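You operate a simulated robot arm through the tools that you are given. There is no shell and no other tool.

You run a simulated robot arm. Do the job below in one go: nothing can be reset, and whatever is moved stays where it is left.

JOB
Uncover the dial, free the turntable, turn the ring to its high spot and lock it.
Fine: The rag goes back on top of the high rack.
Where things are to end (x, y in the base frame): rag within 60 mm of [890, 10].

The check looks at the end state, three seconds after you hand in, the way a careful person would. Anything else that was tipped, shoved, dropped, spilled or broken makes it a failure.

ROBOT AND FRAMES
A 7-joint arm with a two-finger gripper, fixed in place. Base frame: the origin is at the foot of the arm, x ahead of it, y to its left, z up; the work surface is at about z = 791. Lengths are in mm, angles in rad, forces in N, time in s.
With the tool pointing down near the work surface it reaches from about 280 to 780 mm from the base axis. Its first joint turns from -2.897 to 2.897 rad. Payload 2.45 kg.
The tool frame sits at the grasp point between the pads (the TCP): z along the fingers, y along the line on which they close. The tips reach 27 mm beyond it. The gripper opens to 80 mm. The gripper's body begins 54 mm behind the TCP.
Orientation is told as [roll, pitch, yaw] about the base's x, y, z axes, in that order, counted from this pose: with the fingers straight down and closing along the base's y, the tool's x points along the base's -x, its y along +y and its z along -z.

CONTROLS
- The arm moves only by the tool servo_tool. Its argument "motion" is a list of rows, each a list of 3 entries, a list of its own where there are three numbers: the opening, from 0 (shut) to 1 (fully open), then the shift along the base's x, y, z in mm, then the turn, a rotation vector about the base's x, y, z in degrees. In form: [[grip, [x, y, z], [ax, ay, az]], ...]. A call has 1 to 20 rows; each row is the pose to reach, as a shift and turn from the pose commanded when the call began. A row lasts 0.2 s, in which the tool goes at most 50 mm and 0.15 rad; a call with a longer step from one row to the next is refused whole, and so is a gripper value outside its range. A pose out of reach is approached as far as the arm can. The call stops where the force on the tool passes 60 N (or 10 N more than at its start, if that is more) or the arm is blocked; 0.2 s more then pass. The fingers move at their own pace (about 153 mm/s each) and stop on an object; they squeeze with about 40 N. The grip force told is the motor's: it shows also when the fingers shut on nothing. Time passes only in rows, and 0.2 s behind the last, so rows that repeat a pose let the fingers close. The reply holds the time, the measured pose of the TCP, the force on the tool along the base axes, the opening and the grip force, in the units named above and with some noise, with the torque about the TCP (base axes, N m) and any sound that the robot's microphone picked up.
- Cameras (640 x 400 px; columns grow to the right, rows downward): "scene" is fixed at [52.6, 648.4, 1456.5]; the picture's right is [-0.81, -0.58, 0.00], its down [-0.23, 0.32, -0.92] and it looks along [0.54, -0.75, -0.40] (base axes); focal length 346 px, centre (320, 200). "wrist" rides on the gripper at [63, 12, -79] in the tool frame; the picture's right is [-0.19, 0.98, 0.00], its down [-0.72, -0.14, -0.68] and it looks along [-0.67, -0.13, 0.73] (tool axes); focal length 226 px, centre (320, 200). There is no depth. A picture from a camera that has moved, and an enlarged one, comes with that camera's place and axes in the base frame and with its lens. The place of the scene camera against the robot may be out by one fixed shift of up to 18 mm in any direction.
- snapshot(camera): a new picture of that camera. No time passes.
- move_column(by): slides the trunk up (or, below 0, down) by that many mm; the arm rides with it, the base frame stays. It gives what a move gives, with no picture.
- enlarge(camera, box): a new picture of the part [left, top, right, bottom] of that camera's present view, enlarged. No time passes.
- job_done(): hands the job in; it is judged then, once.

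Nothing tells you positions but the pictures and the camera data. Unless the task says otherwise, let go and move clear before handing in.

The tools are called after ">>>" as a command line: name --argument value ..., lists and objects as JSON in quotes. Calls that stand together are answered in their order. servo_tool: Moves the arm, as the interface text tells. Its arguments: {"type":"object","properties":{"motion":{"type":"array","items":{"type":"array"}}},"required":["motion"]} The other tools are called the same way: move_column (by) slides the trunk up or down; snapshot (camera) takes a picture; enlarge (camera, box) takes an enlarged picture of a part of a camera's view; job_done () hands the job in.

At the start:

```text
t: 0.0
eef_pos: [472.2, -356.5, 1284.0]
orientation: [0.0, 0.001, 0.001]
force: [0.0, -0.2, -0.8]
wrist_torque: [0.01, 0.0, 0.02]
opening: 79.9
grip_force: 0.0
trunk travel left (down, up): [-250.0, 290.0]
```

scene: 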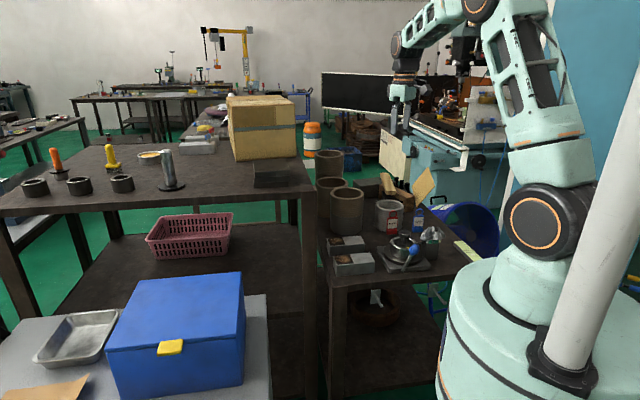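
wrist: 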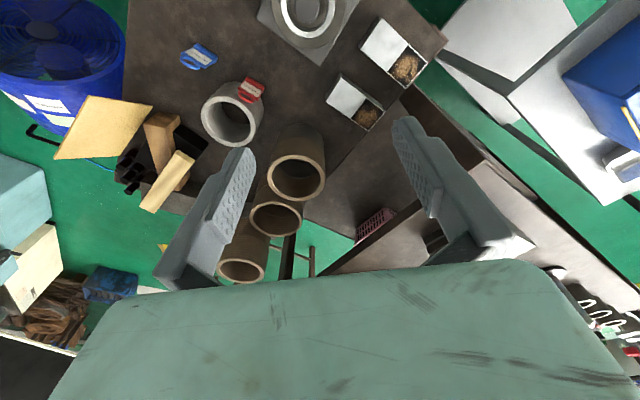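

I see a workbench with a high rack on the left and a turntable-like device near the arm; I need closer looks to find the rag, dial, turntable and lock. Next I enlarge several parts of the scene.

>>> enlarge --camera "scene" --box '[300, 140, 500, 290]'

>>> enlarge --camera "scene" --box '[0, 80, 320, 280]'

>>> enlarge --camera "wrist" --box '[160, 0, 480, 200]'

>>> enlarge --camera "scene" --box '[0, 240, 320, 400]'

```text
2.67 times, centred on (400, 215) of scene
camera zoom: at [52.6, 648.4, 1456.5], right [-0.81, -0.58, 0.0], down [-0.23, 0.32, -0.92], along [0.54, -0.75, -0.4], focal length 923 px, centre (107, 160)
```

zoom: 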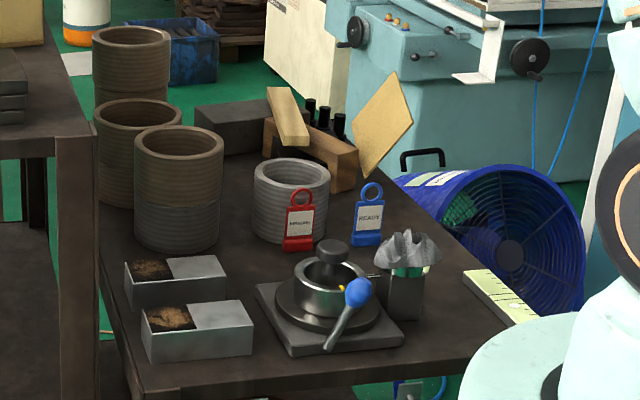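

```text
2.00 times, centred on (160, 180) of scene
camera zoom: at [52.6, 648.4, 1456.5], right [-0.81, -0.58, 0.0], down [-0.23, 0.32, -0.92], along [0.54, -0.75, -0.4], focal length 692 px, centre (640, 240)
```

zoom: 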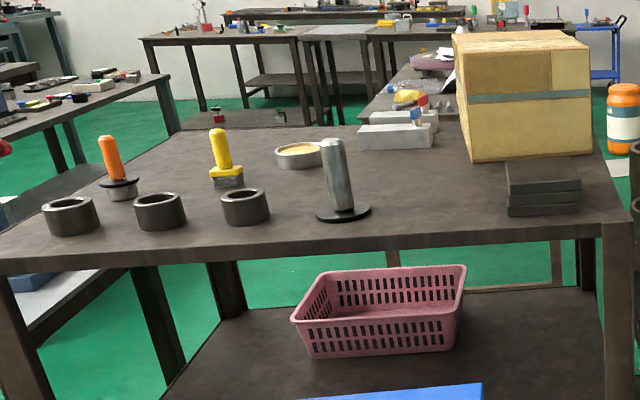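

```text
2.00 times, centred on (320, 100) of wrist
camera zoom: at [409.0, -343.6, 1362.8], right [0.19, 0.98, 0.0], down [0.72, -0.14, 0.68], along [0.67, -0.13, -0.73], focal length 452 px, centre (320, 400)
```

zoom: 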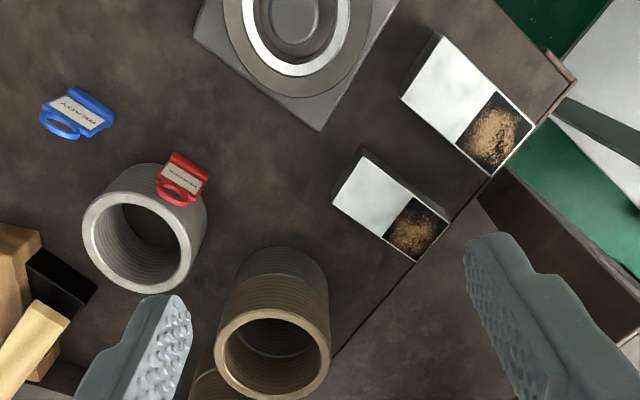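

```text
2.00 times, centred on (160, 320) of scene
camera zoom: at [52.6, 648.4, 1456.5], right [-0.81, -0.58, 0.0], down [-0.23, 0.32, -0.92], along [0.54, -0.75, -0.4], focal length 692 px, centre (640, -40)
```

zoom: 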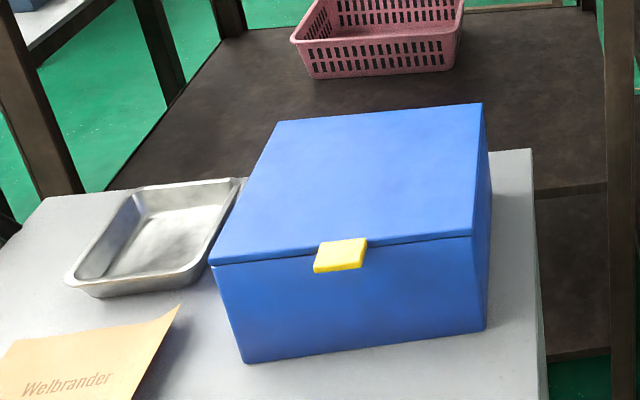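

The device on the lower bench has a round ring on a square base, a blue-ball lever, and a grey cloth draped over something beside it (likely the dial). I look closer at it.

>>> enlarge --camera "scene" --box '[370, 205, 450, 255]'

>>> enlarge --camera "scene" --box '[375, 220, 423, 280]'

>>> enlarge --camera "scene" --box '[240, 80, 320, 200]'

>>> enlarge --camera "scene" --box '[320, 220, 400, 280]'

```text
8.00 times, centred on (410, 230) of scene
camera zoom: at [52.6, 648.4, 1456.5], right [-0.81, -0.58, 0.0], down [-0.23, 0.32, -0.92], along [0.54, -0.75, -0.4], focal length 2768 px, centre (-400, -40)
```

zoom: 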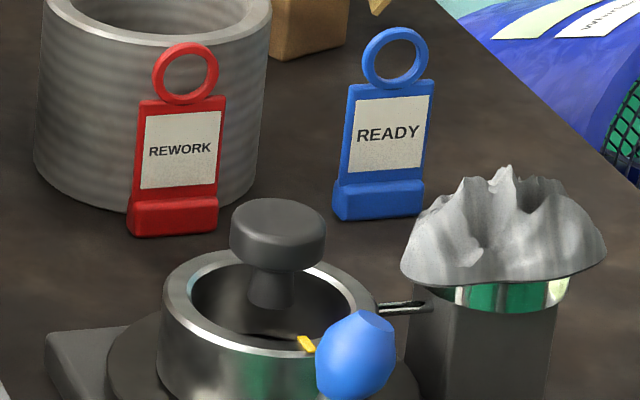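

```text
6.67 times, centred on (399, 250) of scene
camera zoom: at [52.6, 648.4, 1456.5], right [-0.81, -0.58, 0.0], down [-0.23, 0.32, -0.92], along [0.54, -0.75, -0.4], focal length 2307 px, centre (-207, -133)
```

zoom: 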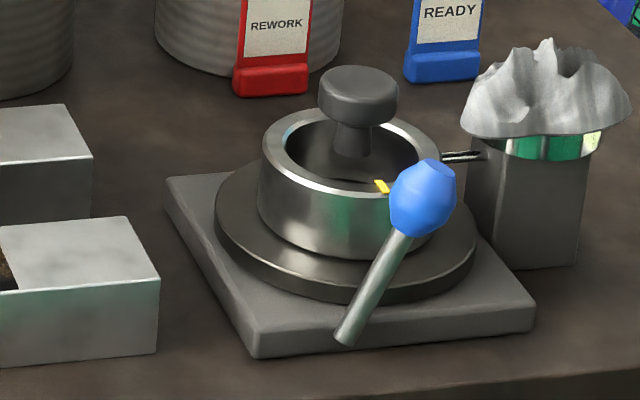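

```text
3.33 times, centred on (280, 140) of scene
camera zoom: at [52.6, 648.4, 1456.5], right [-0.81, -0.58, 0.0], down [-0.23, 0.32, -0.92], along [0.54, -0.75, -0.4], focal length 1153 px, centre (453, 400)
```

zoom: 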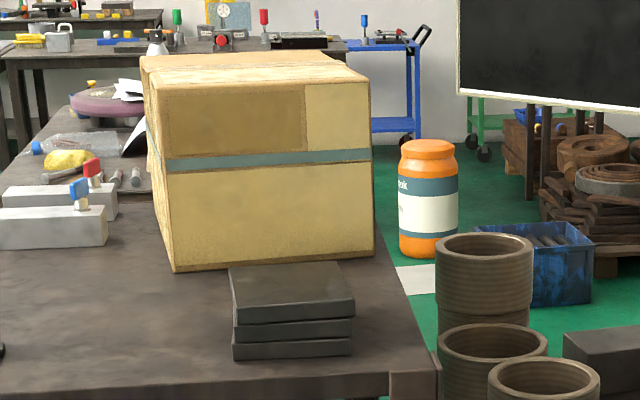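

```text
6.67 times, centred on (360, 250) of scene
camera zoom: at [52.6, 648.4, 1456.5], right [-0.81, -0.58, 0.0], down [-0.23, 0.32, -0.92], along [0.54, -0.75, -0.4], focal length 2307 px, centre (53, -133)
```

zoom: 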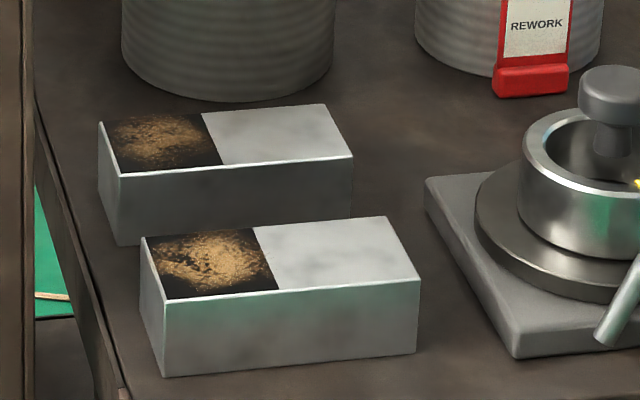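

The grey rag caps a dial stand at roughly (343, -371), with its probe touching the ring at roughly (430, -360); the blue-ball lever is the lock. I move the tool back and down a bit to get a good wrist view of the fixture.

>>> servo_tool --motion '[[1, [-35, 0, -20], [0, 0, 0]], [1, [-70, 0, -50], [0, 0, 0]], [1, [-105, 0, -80], [0, 0, 0]], [1, [-140, 0, -110], [0, 0, 0]], [1, [-172, 0, -134], [0, 0, 0]]]'

>>> snapshot --camera "wrist"

>>> snapshot --camera "scene"

```text
t: 1.2
eef_pos: [296.9, -356.0, 1147.9]
orientation: [0.002, 0.0, -0.001]
force: [-0.1, -0.4, -0.4]
wrist_torque: [-0.04, 0.0, -0.02]
opening: 79.9
grip_force: 0.1
trunk travel left (down, up): [-250.0, 290.0]
```

```text
taken
camera wrist: at [235.5, -343.4, 1228.2], right [0.19, 0.98, 0.0], down [0.72, -0.14, 0.68], along [0.67, -0.13, -0.73], focal length 226 px, centre (320, 200)
```

wrist: 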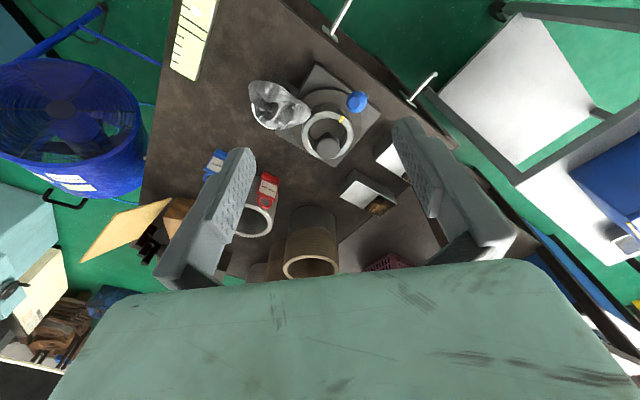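

```text
taken
```

scene: 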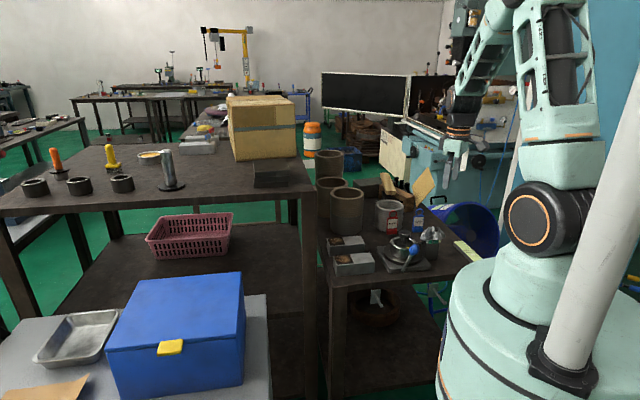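

>>> enlarge --camera "wrist" --box '[230, 40, 430, 190]'

>>> enlarge --camera "wrist" --box '[235, 60, 315, 120]'

```text
2.67 times, centred on (330, 115) of wrist
camera zoom: at [235.5, -343.4, 1228.2], right [0.19, 0.98, 0.0], down [0.72, -0.14, 0.68], along [0.67, -0.13, -0.73], focal length 603 px, centre (293, 427)
```

zoom: 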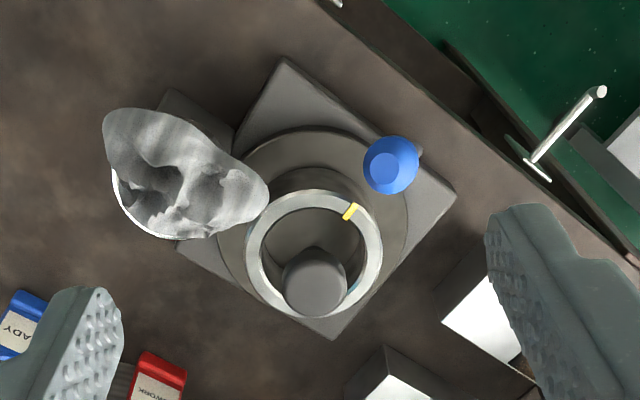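

```text
6.67 times, centred on (275, 90) of wrist
camera zoom: at [235.5, -343.4, 1228.2], right [0.19, 0.98, 0.0], down [0.72, -0.14, 0.68], along [0.67, -0.13, -0.73], focal length 1507 px, centre (620, 933)
```

zoom: 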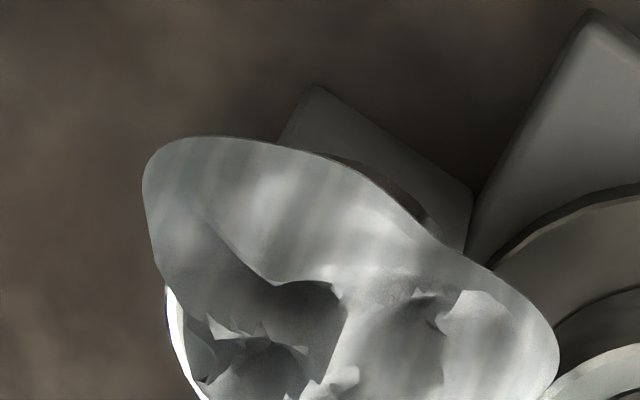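

The wrist view shows the rag draped over a short dial column, the ring with a central knob and a yellow mark, and the blue-ball lever. I'll swing the camera around to the +y side for a lower side view.

>>> servo_tool --motion '[[1, [4, 19, -10], [0, 0, -8.2]], [1, [8, 37, -20], [0, 0, -16.4]], [1, [13, 56, -32], [0, 0, -24.5]], [1, [17, 75, -42], [0, 0, -32.7]], [1, [22, 94, -54], [0, 0, -40.9]], [1, [26, 112, -64], [0, 0, -49.1]], [1, [30, 131, -74], [0, 0, -57.3]], [1, [35, 150, -86], [0, 0, -65.5]], [1, [39, 168, -96], [0, 0, -73.6]], [1, [43, 187, -106], [0, 0, -81.8]], [1, [48, 206, -118], [0, 0, -90]]]'

>>> snapshot --camera "wrist"

```text
t: 3.6
eef_pos: [347.2, -149.0, 1031.2]
orientation: [-0.001, 0.001, -1.573]
force: [0.8, 1.1, -0.4]
wrist_torque: [0.01, 0.02, 0.0]
opening: 80.4
grip_force: 0.1
trunk travel left (down, up): [-250.0, 290.0]
```

```text
taken
camera wrist: at [361.0, -86.0, 1111.0], right [0.98, -0.2, 0.0], down [-0.14, -0.72, 0.68], along [-0.13, -0.67, -0.73], focal length 226 px, centre (320, 200)
```

wrist: 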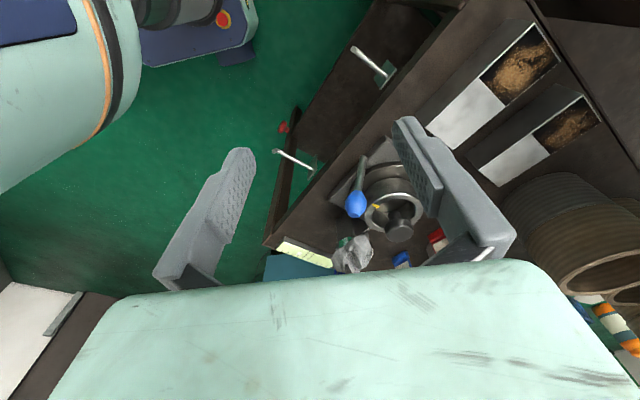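

>>> enlarge --camera "wrist" --box '[310, 150, 450, 280]'

>>> enlarge --camera "wrist" --box '[320, 220, 400, 280]'

```text
3.08 times, centred on (380, 215) of wrist
camera zoom: at [361.0, -86.0, 1111.0], right [0.98, -0.2, 0.0], down [-0.14, -0.72, 0.68], along [-0.13, -0.67, -0.73], focal length 696 px, centre (135, 154)
```

zoom: 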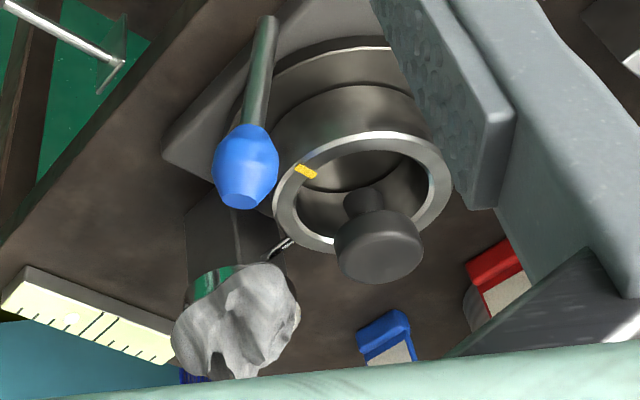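

```text
6.67 times, centred on (360, 250) of wrist
camera zoom: at [361.0, -86.0, 1111.0], right [0.98, -0.2, 0.0], down [-0.14, -0.72, 0.68], along [-0.13, -0.67, -0.73], focal length 1507 px, centre (53, -133)
```

zoom: 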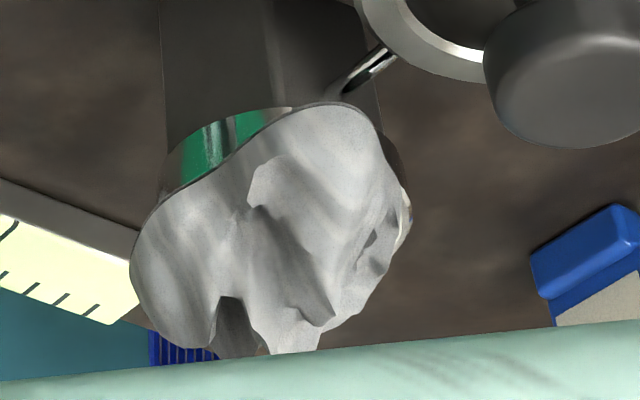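

I triangulate: ring top centre ≈ (426, -365, 859), knob top ≈ (425, -366, 902), lever ball ≈ (368, -313, 881) with its foot near (390, -294, 800), rag ≈ (347, -425, ~890). Next I move in for a closer view of the rag, from the ring side.

>>> servo_tool --motion '[[1, [28, -30, -4], [0, 0, -6.6]], [1, [56, -60, -8], [0, 0, -13.2]], [1, [84, -90, -12], [0, 0, -19.8]], [1, [112, -120, -16], [0, 0, -26.4]], [1, [140, -149, -21], [0, 0, -33]]]'

>>> snapshot --camera "wrist"

```text
t: 4.8
eef_pos: [486.4, -298.5, 1010.4]
orientation: [-0.002, -0.001, -2.15]
force: [0.1, 0.0, 0.4]
wrist_torque: [0.02, -0.03, -0.05]
opening: 79.9
grip_force: 0.2
trunk travel left (down, up): [-250.0, 290.0]
```

```text
taken
camera wrist: at [532.3, -251.4, 1089.2], right [0.72, -0.7, 0.0], down [-0.51, -0.52, 0.68], along [-0.48, -0.49, -0.73], focal length 226 px, centre (320, 200)
```

wrist: 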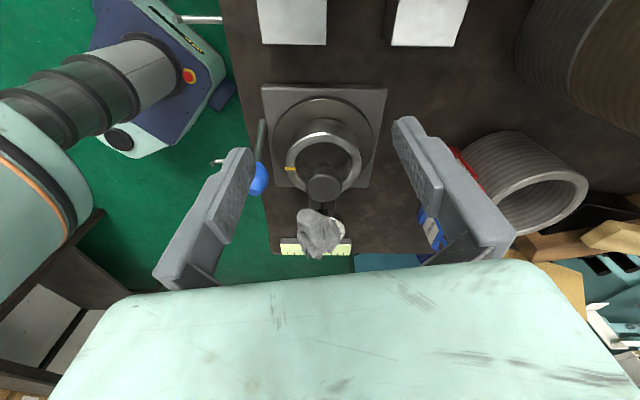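

>>> enlarge --camera "wrist" --box '[240, 80, 400, 270]'

>>> enlarge --camera "wrist" --box '[285, 195, 365, 265]'

>>> enlarge --camera "wrist" --box '[230, 110, 310, 200]'

```text
2.11 times, centred on (320, 175) of wrist
camera zoom: at [532.3, -251.4, 1089.2], right [0.72, -0.7, 0.0], down [-0.51, -0.52, 0.68], along [-0.48, -0.49, -0.73], focal length 476 px, centre (320, 253)
```

zoom: 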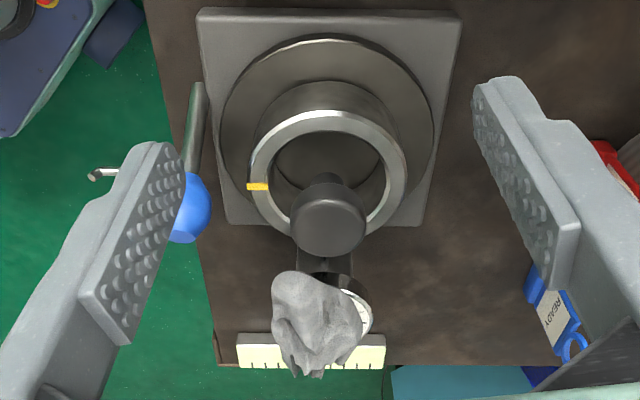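

```text
5.71 times, centred on (325, 230) of wrist
camera zoom: at [532.3, -251.4, 1089.2], right [0.72, -0.7, 0.0], down [-0.51, -0.52, 0.68], along [-0.48, -0.49, -0.73], focal length 1292 px, centre (291, 29)
```

zoom: 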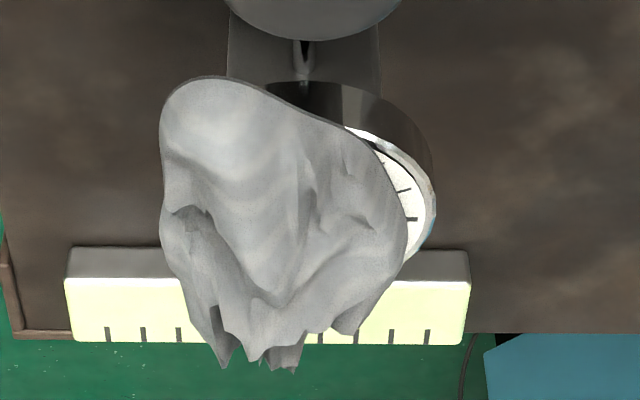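

```text
4.44 times, centred on (270, 155) of wrist
camera zoom: at [532.3, -251.4, 1089.2], right [0.72, -0.7, 0.0], down [-0.51, -0.52, 0.68], along [-0.48, -0.49, -0.73], focal length 1005 px, centre (542, 400)
```

zoom: 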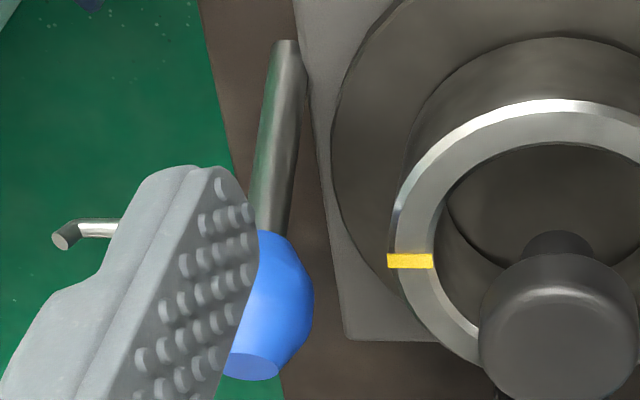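

The fixture lies along a 45° diagonal; the dial sits behind the ring with the rag hanging mostly over its left part. I take one more close view of the rag from the side before gripping.

>>> servo_tool --motion '[[1, [-20, -2, 0], [0, 0, 8.2]], [1, [-40, -5, 0], [0, 0, 16.4]], [1, [-60, -7, 0], [0, 0, 24.6]], [1, [-80, -10, 0], [0, 0, 32.7]], [1, [-100, -12, 0], [0, 0, 40.9]], [1, [-120, -15, 0], [0, 0, 49.1]], [1, [-140, -17, 0], [0, 0, 57.3]], [1, [-160, -20, 0], [0, 0, 65.5]], [1, [-180, -22, -5], [0, 0, 73.6]], [1, [-200, -25, -10], [0, 0, 81.8]], [1, [-221, -27, -15], [0, 0, 90]]]'

>>> snapshot --camera "wrist"

```text
t: 7.2
eef_pos: [267.3, -326.5, 997.1]
orientation: [0.0, 0.0, -0.574]
force: [-0.3, 0.3, -0.4]
wrist_torque: [0.01, -0.01, -0.03]
opening: 80.0
grip_force: 0.1
trunk travel left (down, up): [-250.0, 290.0]
```

```text
taken
camera wrist: at [220.6, -281.5, 1076.3], right [0.69, 0.72, 0.0], down [0.53, -0.51, 0.68], along [0.49, -0.47, -0.73], focal length 226 px, centre (320, 200)
```

wrist: 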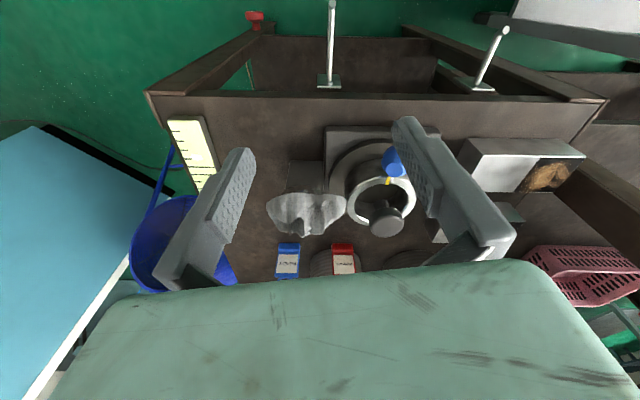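

>>> enlarge --camera "wrist" --box '[255, 160, 355, 250]'

>>> enlarge --camera "wrist" --box '[260, 100, 440, 260]'

```text
4.44 times, centred on (305, 205) of wrist
camera zoom: at [220.6, -281.5, 1076.3], right [0.69, 0.72, 0.0], down [0.53, -0.51, 0.68], along [0.49, -0.47, -0.73], focal length 1005 px, centre (387, 178)
```

zoom: 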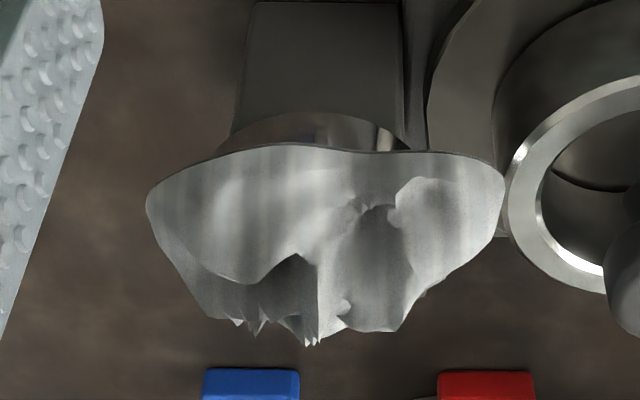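

```text
2.50 times, centred on (350, 180) of wrist
camera zoom: at [220.6, -281.5, 1076.3], right [0.69, 0.72, 0.0], down [0.53, -0.51, 0.68], along [0.49, -0.47, -0.73], focal length 565 px, centre (245, 250)
```

zoom: 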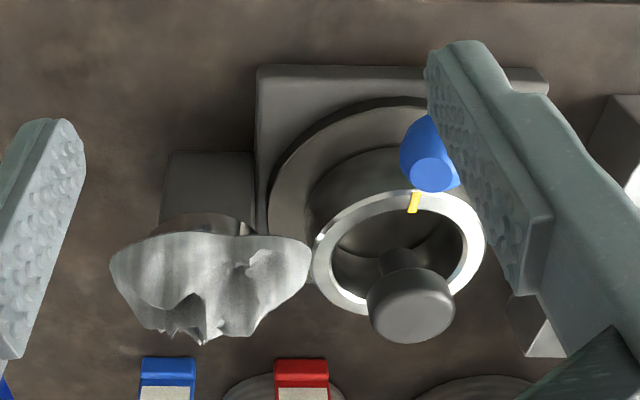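

From the side, the rag is a peaked cap about 97 × 62 mm, from z≈875 up to ≈917, centred near (351, -435). I'll bring the open gripper above it with the fingers closing across the narrow side and check alignment.

>>> servo_tool --motion '[[1, [7, -8, 0], [0, 0, -7.8]], [1, [13, -17, 0], [0, 0, -15.6]], [1, [19, -25, 1], [0, 0, -23.4]], [1, [26, -33, 1], [0, 0, -31.1]], [1, [32, -42, 1], [0, 0, -38.9]], [1, [39, -50, 2], [0, 0, -46.7]], [1, [45, -58, 2], [0, 0, -54.5]], [1, [52, -67, 2], [0, 0, -62.3]], [1, [58, -75, 3], [0, 0, -70.1]], [1, [65, -83, 3], [0, 0, -77.8]], [1, [71, -92, 4], [0, 0, -85.6]], [1, [78, -100, 4], [0, 0, -93.4]], [1, [84, -108.3, 4], [0, 0, -101.2]], [1, [84, -108.3, 4], [0, 0, -101.2]]]'

>>> snapshot --camera "wrist"

>>> enlarge --camera "scene" --box '[370, 160, 490, 280]'

```text
t: 10.2
eef_pos: [352.4, -433.7, 999.2]
orientation: [0.001, 0.0, -2.344]
force: [0.2, 0.5, -0.7]
wrist_torque: [-0.02, -0.02, 0.01]
opening: 80.2
grip_force: 0.2
trunk travel left (down, up): [-250.0, 290.0]
```

```text
taken
camera wrist: at [404.8, -397.5, 1078.1], right [0.57, -0.82, 0.0], down [-0.6, -0.42, 0.68], along [-0.56, -0.39, -0.73], focal length 226 px, centre (320, 200)
```

wrist: 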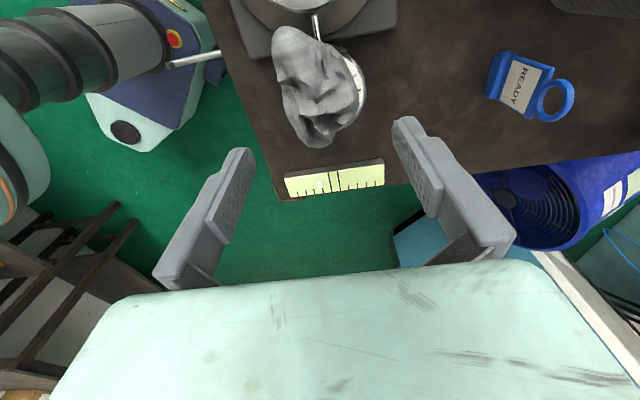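

```text
3.33 times, centred on (430, 220) of scene
camera zoom: at [52.6, 648.4, 1456.5], right [-0.81, -0.58, 0.0], down [-0.23, 0.32, -0.92], along [0.54, -0.75, -0.4], focal length 1153 px, centre (-47, 133)
```

zoom: 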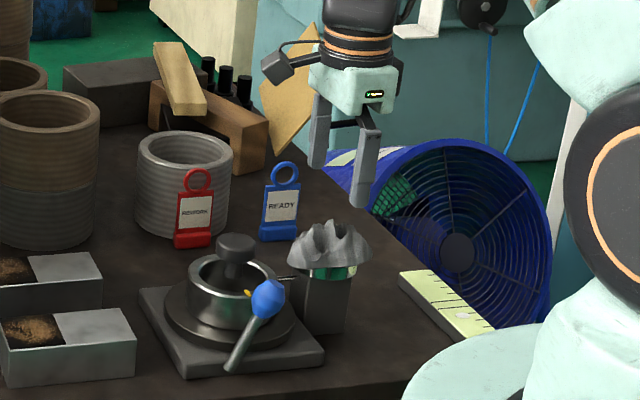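

The gripper is nicely centred over the rag. I lower it around the rag with open fingers, staying above the dial face.

>>> servo_tool --motion '[[1, [2, -2, -25], [0, 0, 0]], [1, [2, -2, -50], [0, 0, 0]], [1, [2, -2, -65], [0, 0, 0]], [1, [2, -2, -75], [0, 0, 0]], [1, [2, -2, -82], [0, 0, 0]], [1, [2, -2, -82], [0, 0, 0]]]'

>>> snapshot --camera "wrist"

>>> enlarge --camera "scene" --box '[390, 200, 470, 260]'

```text
t: 11.6
eef_pos: [351.6, -436.6, 916.3]
orientation: [0.0, -0.001, -2.343]
force: [0.1, 0.6, 0.3]
wrist_torque: [0.01, 0.01, 0.02]
opening: 80.1
grip_force: 0.1
trunk travel left (down, up): [-250.0, 290.0]
```

```text
taken
camera wrist: at [405.8, -400.0, 996.7], right [0.57, -0.82, 0.0], down [-0.6, -0.42, 0.68], along [-0.56, -0.39, -0.73], focal length 226 px, centre (320, 200)
```

wrist: 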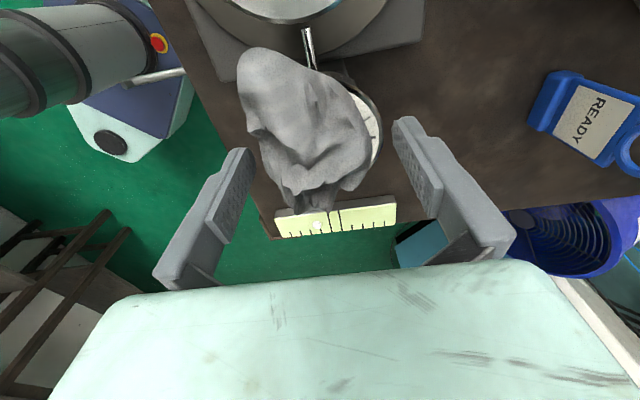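

```text
6.67 times, centred on (430, 230) of scene
camera zoom: at [52.6, 648.4, 1456.5], right [-0.81, -0.58, 0.0], down [-0.23, 0.32, -0.92], along [0.54, -0.75, -0.4], focal length 2307 px, centre (-413, 0)
```

zoom: 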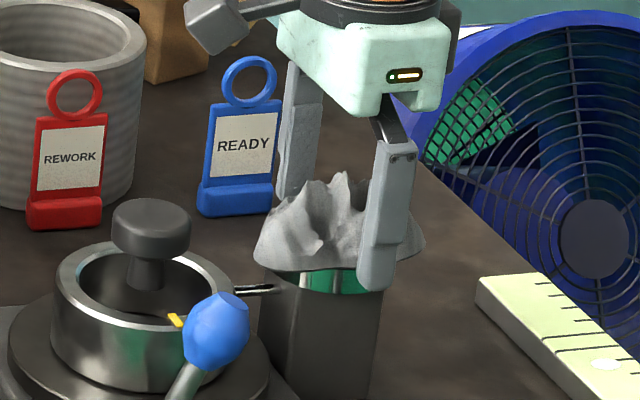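

The fingers straddle the rag; to be safe over the dial rim I rise 5 mm, then close on the rag.

>>> servo_tool --motion '[[1, [0, 0, 5], [0, 0, 0]], [0.6, [0, 0, 5], [0, 0, 0]], [0.4, [0, 0, 5], [0, 0, 0]], [0.2, [0, 0, 5], [0, 0, 0]], [0.0, [0, 0, 5], [0, 0, 0]], [0.0, [0, 0, 5], [0, 0, 0]]]'

>>> snapshot --camera "wrist"

>>> enlarge --camera "scene" --box '[390, 200, 470, 260]'

```text
t: 13.0
eef_pos: [352.8, -437.5, 923.5]
orientation: [0.004, 0.0, -2.342]
force: [-0.5, -5.3, 11.3]
wrist_torque: [0.07, 0.26, 0.13]
opening: 53.0
grip_force: 39.9
trunk travel left (down, up): [-250.0, 290.0]
```

```text
taken
camera wrist: at [405.7, -400.5, 1002.5], right [0.57, -0.82, 0.0], down [-0.6, -0.42, 0.68], along [-0.56, -0.39, -0.73], focal length 226 px, centre (320, 200)
```

wrist: 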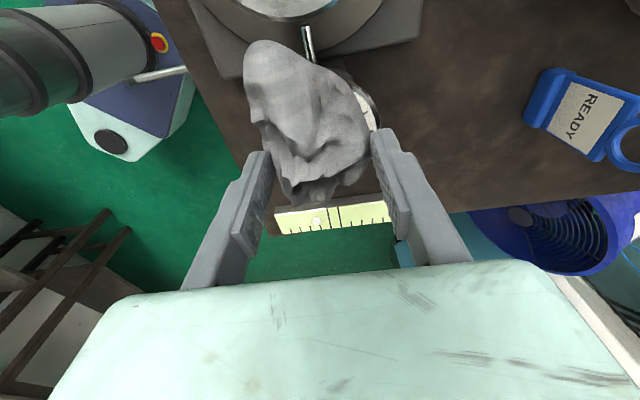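

```text
6.67 times, centred on (430, 230) of scene
camera zoom: at [52.6, 648.4, 1456.5], right [-0.81, -0.58, 0.0], down [-0.23, 0.32, -0.92], along [0.54, -0.75, -0.4], focal length 2307 px, centre (-413, 0)
```

zoom: 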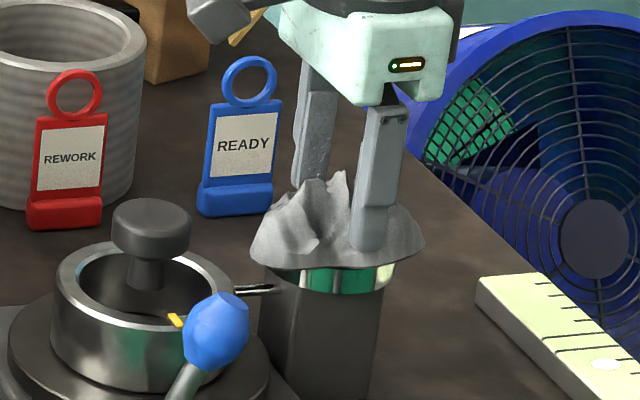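

The fingers have closed on something 53 mm wide: the rag. I lift slowly and check that it comes along.

>>> servo_tool --motion '[[0, [0, 0, 3], [0, 0, 0]], [0, [0, 0, 7], [0, 0, 0]], [0, [0, 0, 12], [0, 0, 0]], [0, [0, 0, 18], [0, 0, 0]], [0, [0, 0, 25], [0, 0, 0]]]'

>>> snapshot --camera "wrist"

>>> enlarge --camera "scene" --box '[390, 200, 470, 260]'

```text
t: 14.2
eef_pos: [352.7, -436.5, 946.6]
orientation: [-0.001, 0.0, -2.342]
force: [-0.2, 0.7, -0.4]
wrist_torque: [-0.06, 0.02, -0.05]
opening: 41.8
grip_force: 39.8
trunk travel left (down, up): [-250.0, 290.0]
```

```text
taken
camera wrist: at [405.8, -399.7, 1026.3], right [0.57, -0.82, 0.0], down [-0.6, -0.42, 0.68], along [-0.56, -0.39, -0.73], focal length 226 px, centre (320, 200)
```

wrist: 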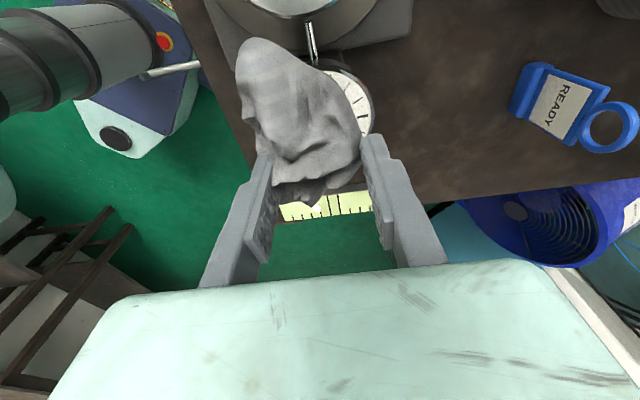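

```text
6.67 times, centred on (430, 230) of scene
camera zoom: at [52.6, 648.4, 1456.5], right [-0.81, -0.58, 0.0], down [-0.23, 0.32, -0.92], along [0.54, -0.75, -0.4], focal length 2307 px, centre (-413, 0)
```

zoom: 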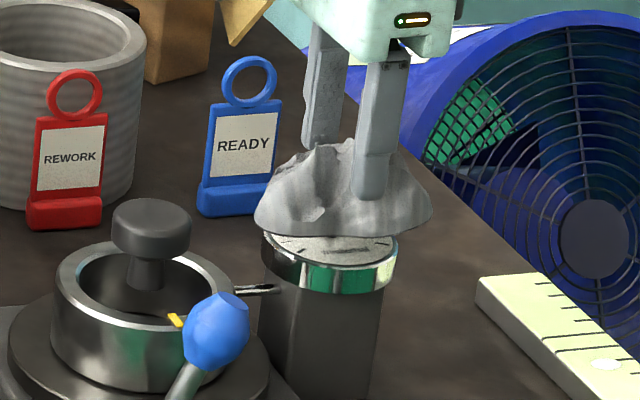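

The rag lifted off the dial (dial face now partly visible). I dwell a moment to check that the grip is stable.

>>> servo_tool --motion '[[0, [0, 0, 8], [0, 0, 0]], [0, [0, 0, 16], [0, 0, 0]], [0, [0, 0, 16], [0, 0, 0]], [0, [0, 0, 16], [0, 0, 0]], [0, [0, 0, 16], [0, 0, 0]], [0, [0, 0, 16], [0, 0, 0]]]'

>>> enlarge --camera "scene" --box '[390, 200, 470, 260]'

>>> enlarge --camera "wrist" --box '[220, 20, 420, 220]'

```text
t: 15.6
eef_pos: [353.7, -436.1, 962.2]
orientation: [-0.001, 0.0, -2.343]
force: [0.1, 0.4, -1.0]
wrist_torque: [-0.02, -0.01, -0.01]
opening: 41.5
grip_force: 40.0
trunk travel left (down, up): [-250.0, 290.0]
```

```text
6.67 times, centred on (430, 230) of scene
camera zoom: at [52.6, 648.4, 1456.5], right [-0.81, -0.58, 0.0], down [-0.23, 0.32, -0.92], along [0.54, -0.75, -0.4], focal length 2307 px, centre (-413, 0)
```

zoom: 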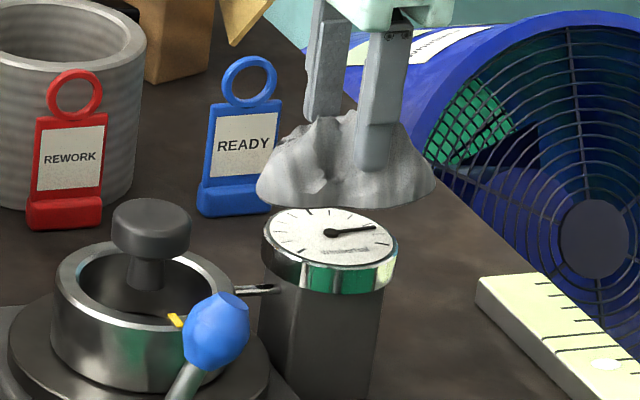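

```text
2.00 times, centred on (320, 120) of wrist
camera zoom: at [406.7, -399.6, 1042.1], right [0.57, -0.82, 0.0], down [-0.6, -0.42, 0.68], along [-0.56, -0.39, -0.73], focal length 452 px, centre (320, 360)
```

zoom: 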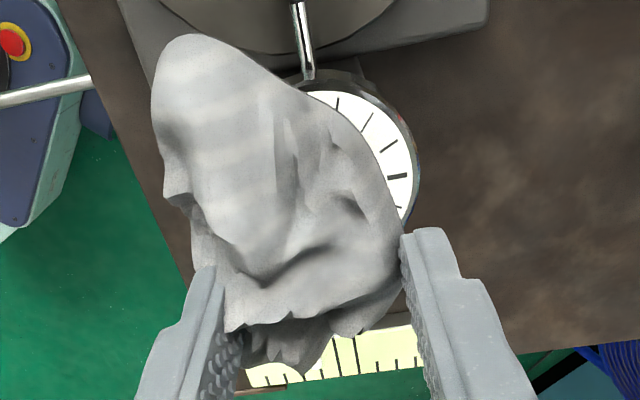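

The grip is stable at 41 mm, and the dial with its needle is now uncovered and readable from the scene camera. Next I raise the trunk so the arm can reach over the high rack.

>>> move_column --by 150

>>> enlarge --camera "scene" --box '[370, 160, 490, 280]'

```text
t: 17.4
eef_pos: [353.8, -436.2, 1113.6]
orientation: [0.001, 0.0, -2.343]
force: [-0.2, 0.4, -0.8]
wrist_torque: [0.05, 0.0, -0.03]
opening: 41.4
grip_force: 40.1
trunk travel left (down, up): [-400.0, 140.0]
```

```text
3.33 times, centred on (430, 220) of scene
camera zoom: at [52.6, 648.4, 1456.5], right [-0.81, -0.58, 0.0], down [-0.23, 0.32, -0.92], along [0.54, -0.75, -0.4], focal length 1153 px, centre (-47, 133)
```

zoom: 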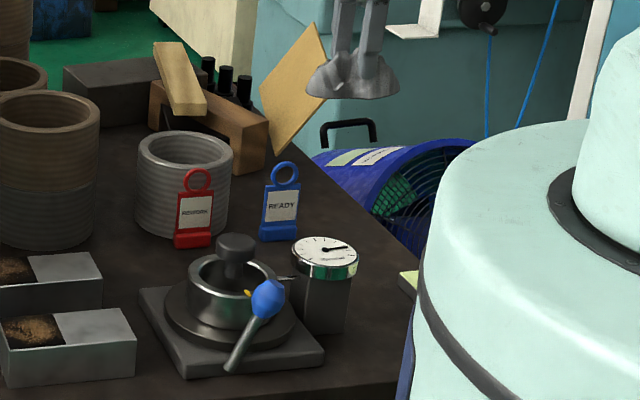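

Now I swing the arm round to in front of the rack at a safe height, turning the tool so the wrist camera looks outward.

>>> servo_tool --motion '[[0, [9.8, 25.6, 8.6], [0, 0, 7.9]], [0, [19.6, 51.3, 17.3], [0, 0, 15.8]], [0, [29.5, 76.9, 25.9], [0, 0, 23.7]], [0, [39.3, 102.6, 34.6], [0, 0, 31.6]], [0, [49.1, 128.2, 43.2], [0, 0, 39.5]], [0, [58.9, 153.9, 51.9], [0, 0, 47.4]], [0, [68.8, 179.5, 60.5], [0, 0, 55.3]], [0, [78.6, 205.2, 69.2], [0, 0, 63.2]], [0, [88.4, 230.8, 77.8], [0, 0, 71.1]], [0, [98.2, 256.5, 86.5], [0, 0, 79.0]], [0, [108.1, 282.1, 95.1], [0, 0, 86.9]], [0, [117.9, 307.8, 103.8], [0, 0, 94.8]], [0, [127.7, 333.4, 112.4], [0, 0, 102.7]], [0, [137.5, 359.1, 121.1], [0, 0, 110.6]], [0, [147.4, 384.7, 129.7], [0, 0, 118.5]], [0, [157.2, 410.4, 138.4], [0, 0, 126.4]], [0, [167, 436, 147], [0, 0, 134.3]]]'

>>> snapshot --camera "wrist"

>>> snapshot --camera "scene"

```text
t: 20.9
eef_pos: [520.6, -0.3, 1258.3]
orientation: [0.001, 0.0, 0.006]
force: [-0.5, 0.1, -0.6]
wrist_torque: [-0.02, -0.01, 0.02]
opening: 41.2
grip_force: 39.9
trunk travel left (down, up): [-400.0, 140.0]
```

```text
taken
camera wrist: at [458.1, 12.3, 1338.4], right [0.19, 0.98, 0.0], down [0.72, -0.14, 0.68], along [0.67, -0.13, -0.73], focal length 226 px, centre (320, 200)
```

wrist: 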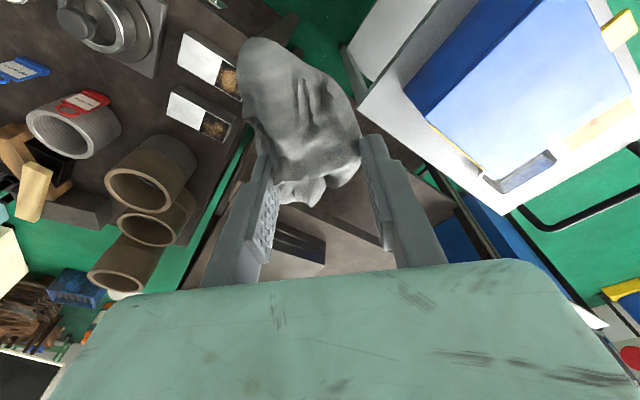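

```text
taken
```

scene: 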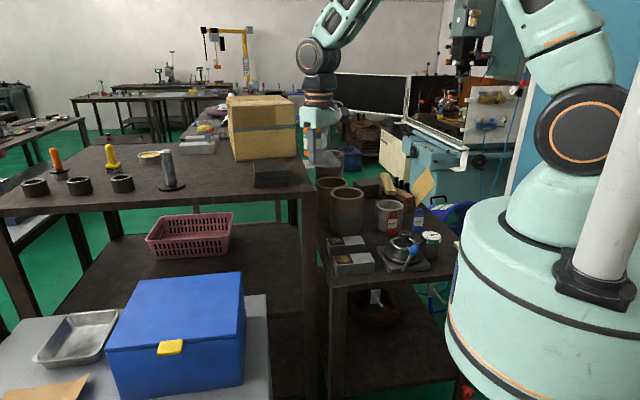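

>>> enlarge --camera "wrist" --box '[170, 100, 490, 300]'

>>> enlarge --camera "scene" --box '[130, 90, 350, 230]'

```text
2.00 times, centred on (330, 200) of wrist
camera zoom: at [458.1, 12.3, 1338.4], right [0.19, 0.98, 0.0], down [0.72, -0.14, 0.68], along [0.67, -0.13, -0.73], focal length 452 px, centre (300, 200)
```

zoom: 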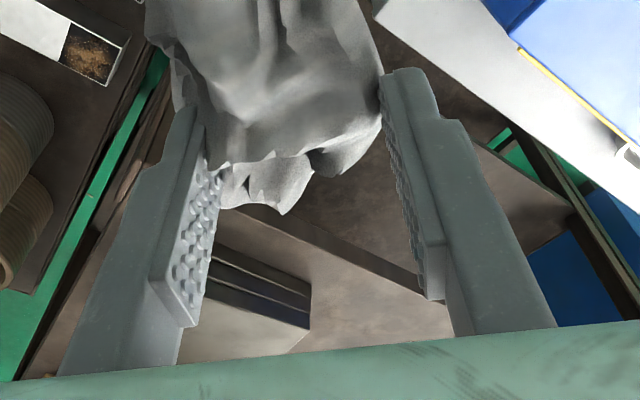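

```text
2.86 times, centred on (240, 160) of scene
camera zoom: at [52.6, 648.4, 1456.5], right [-0.81, -0.58, 0.0], down [-0.23, 0.32, -0.92], along [0.54, -0.75, -0.4], focal length 989 px, centre (549, 314)
```

zoom: 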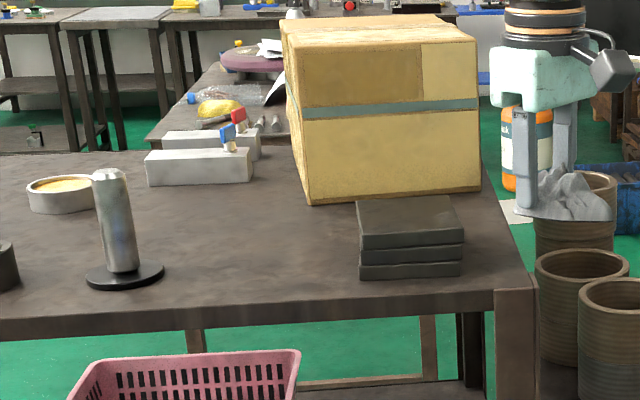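

The rack top's height works out at about z ≈ 1084, and the goal (890, 10) is a clear spot between the dark blocks and the leaning cylinder. I extend out over it with the tool tilted outward 30°, staying high.

>>> servo_tool --motion '[[0, [42, 1, 0], [0, -3.7, 0]], [0, [85, 3, 0], [0, -7.5, 0]], [0, [127, 4, 0], [0, -11.2, 0]], [0, [169, 5, -3], [0, -15, 0]], [0, [211, 6, -8], [0, -18.8, 0]], [0, [253, 8, -13], [0, -22.5, 0]], [0, [296, 9, -18], [0, -26.2, 0]], [0, [338, 10, -23], [0, -30, 0]], [0, [338, 10, -23], [0, -30, 0]]]'

>>> snapshot --camera "wrist"

>>> snapshot --camera "scene"

```text
t: 22.9
eef_pos: [856.2, 10.1, 1236.8]
orientation: [-0.001, -0.526, 0.002]
force: [-0.5, -0.4, 0.4]
wrist_torque: [0.04, 0.02, 0.03]
opening: 41.1
grip_force: 39.9
trunk travel left (down, up): [-400.0, 140.0]
```

```text
taken
camera wrist: at [761.6, 22.6, 1274.3], right [0.17, 0.98, 0.1], down [0.28, -0.14, 0.95], along [0.95, -0.13, -0.3], focal length 226 px, centre (320, 200)
```

wrist: 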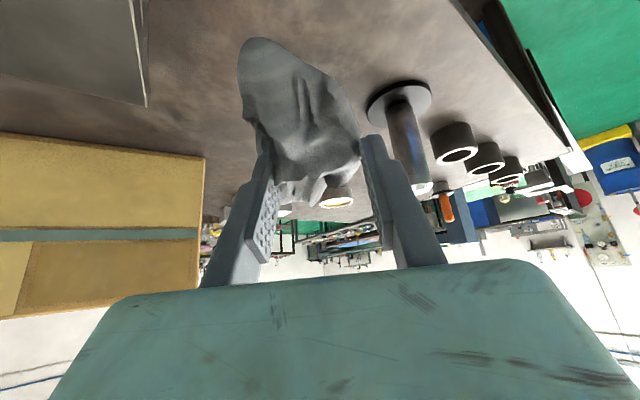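

```text
taken
```

scene: 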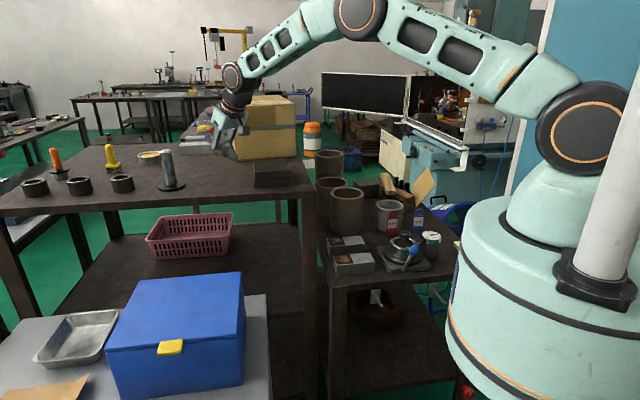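

The pose was reached cleanly above the clear spot. I lower toward the rack top and check the gap.

>>> servo_tool --motion '[[0, [0, 0, -20], [0, 0, 0]], [0, [0, 0, -40], [0, 0, 0]], [0, [0, 0, -55], [0, 0, 0]], [0, [0, 0, -65], [0, 0, 0]], [0, [0, 0, -65], [0, 0, 0]]]'

>>> enlarge --camera "scene" --box '[150, 100, 310, 220]'

>>> snapshot --camera "wrist"

```text
t: 24.1
eef_pos: [858.9, 11.8, 1171.2]
orientation: [-0.003, -0.523, 0.002]
force: [0.7, 0.3, -0.3]
wrist_torque: [0.02, 0.02, -0.01]
opening: 41.1
grip_force: 39.8
trunk travel left (down, up): [-400.0, 140.0]
```

```text
3.33 times, centred on (230, 160) of scene
camera zoom: at [52.6, 648.4, 1456.5], right [-0.81, -0.58, 0.0], down [-0.23, 0.32, -0.92], along [0.54, -0.75, -0.4], focal length 1153 px, centre (620, 333)
```

zoom: 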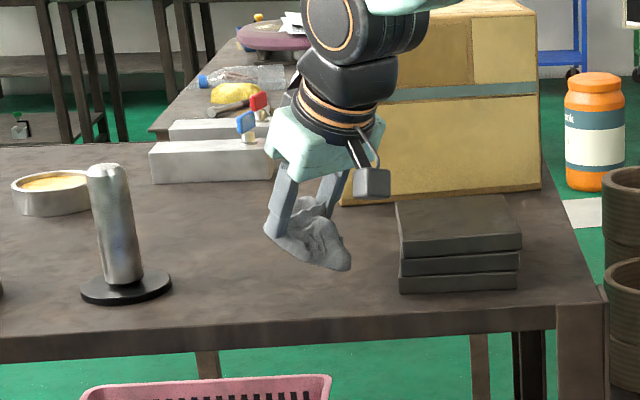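

```text
taken
camera wrist: at [763.3, 23.4, 1207.7], right [0.17, 0.98, 0.1], down [0.28, -0.14, 0.95], along [0.95, -0.13, -0.3], focal length 226 px, centre (320, 200)
```

wrist: 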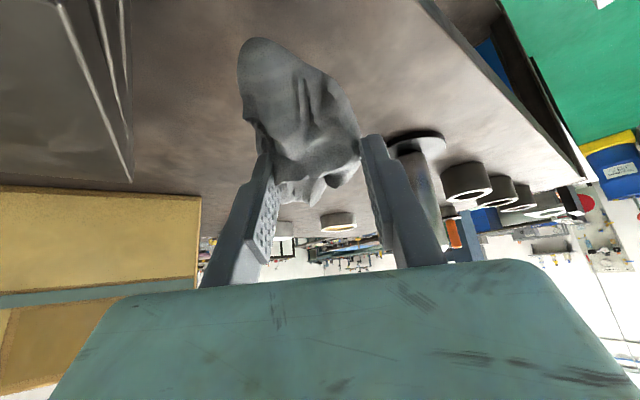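

>>> servo_tool --motion '[[0, [0, 0, -4], [0, 0, 0]], [0, [0, 0, -8], [0, 0, 0]], [0, [0, 0, -12], [0, 0, 0]]]'

>>> enlarge --camera "scene" --box '[190, 130, 270, 190]'

```text
t: 24.9
eef_pos: [857.8, 9.0, 1160.3]
orientation: [-0.002, -0.522, 0.001]
force: [0.1, -0.4, -0.6]
wrist_torque: [0.0, 0.03, 0.01]
opening: 41.1
grip_force: 39.7
trunk travel left (down, up): [-400.0, 140.0]
```

```text
6.67 times, centred on (230, 160) of scene
camera zoom: at [52.6, 648.4, 1456.5], right [-0.81, -0.58, 0.0], down [-0.23, 0.32, -0.92], along [0.54, -0.75, -0.4], focal length 2307 px, centre (920, 467)
```

zoom: 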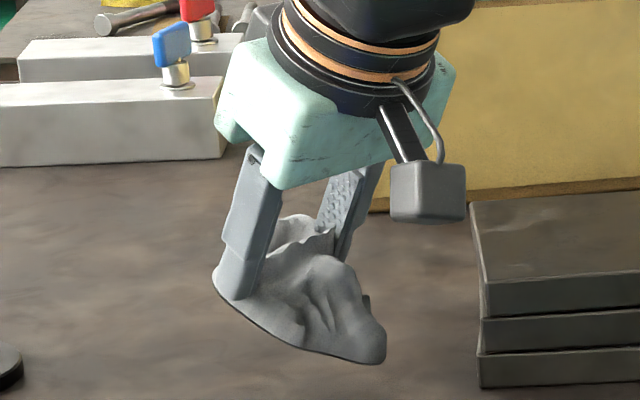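

>>> servo_tool --motion '[[0, [0, 0, -3], [0, 0, 0]], [0, [0, 0, -6], [0, 0, 0]], [0, [0, 0, -6], [0, 0, 0]]]'

>>> servo_tool --motion '[[0, [0, 0, -3], [0, 0, 0]], [0, [0, 0, -6], [0, 0, 0]], [0, [0, 0, -6], [0, 0, 0]]]'

>>> enlarge --camera "scene" --box '[190, 130, 270, 190]'

```text
t: 25.8
eef_pos: [857.5, 10.0, 1154.6]
orientation: [-0.001, -0.522, 0.001]
force: [-0.7, -0.1, 0.3]
wrist_torque: [-0.01, 0.04, 0.01]
opening: 41.1
grip_force: 39.9
trunk travel left (down, up): [-400.0, 140.0]
```

```text
t: 26.6
eef_pos: [858.7, 10.0, 1146.8]
orientation: [-0.001, -0.522, 0.002]
force: [0.3, -0.1, 0.3]
wrist_torque: [0.0, 0.05, 0.01]
opening: 40.8
grip_force: 40.7
trunk travel left (down, up): [-400.0, 140.0]
```

```text
6.67 times, centred on (230, 160) of scene
camera zoom: at [52.6, 648.4, 1456.5], right [-0.81, -0.58, 0.0], down [-0.23, 0.32, -0.92], along [0.54, -0.75, -0.4], focal length 2307 px, centre (920, 467)
```

zoom: 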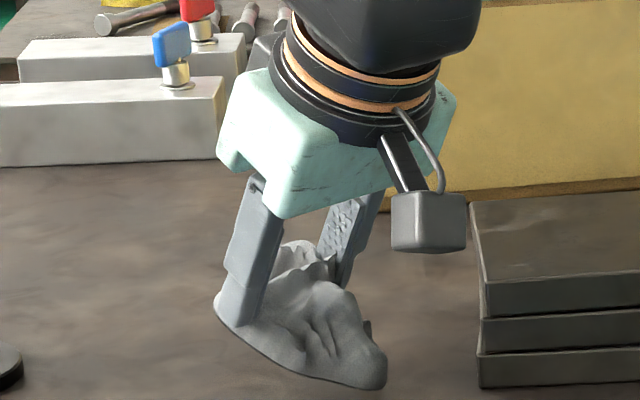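

>>> servo_tool --motion '[[0, [0, 0, -2], [0, 0, 0]], [0, [0, 0, -4], [0, 0, 0]], [0, [0, 0, -4], [0, 0, 0]]]'

>>> enlarge --camera "scene" --box '[190, 130, 270, 190]'

>>> enlarge --camera "wrist" --box '[200, 20, 440, 220]'

```text
t: 27.4
eef_pos: [859.2, 9.9, 1145.3]
orientation: [-0.002, -0.526, 0.003]
force: [1.2, 0.8, 5.1]
wrist_torque: [-0.14, 0.12, 0.04]
opening: 40.8
grip_force: 40.0
trunk travel left (down, up): [-400.0, 140.0]
```

```text
6.67 times, centred on (230, 160) of scene
camera zoom: at [52.6, 648.4, 1456.5], right [-0.81, -0.58, 0.0], down [-0.23, 0.32, -0.92], along [0.54, -0.75, -0.4], focal length 2307 px, centre (920, 467)
```

zoom: 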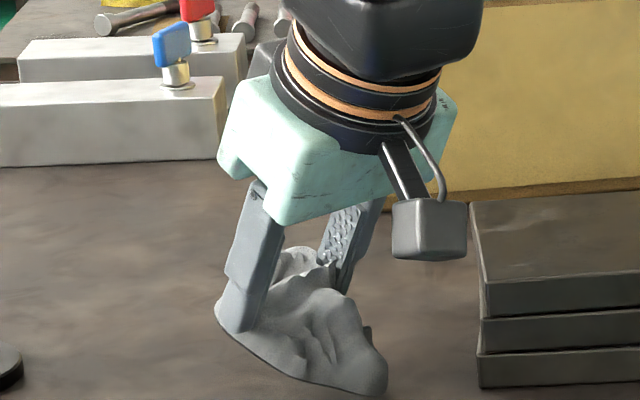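

```text
2.00 times, centred on (320, 120) of wrist
camera zoom: at [763.8, 22.6, 1181.0], right [0.17, 0.98, 0.1], down [0.28, -0.14, 0.95], along [0.95, -0.13, -0.3], focal length 452 px, centre (320, 360)
```

zoom: 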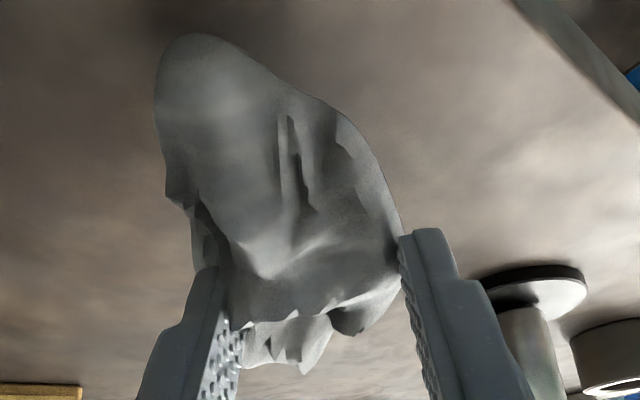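

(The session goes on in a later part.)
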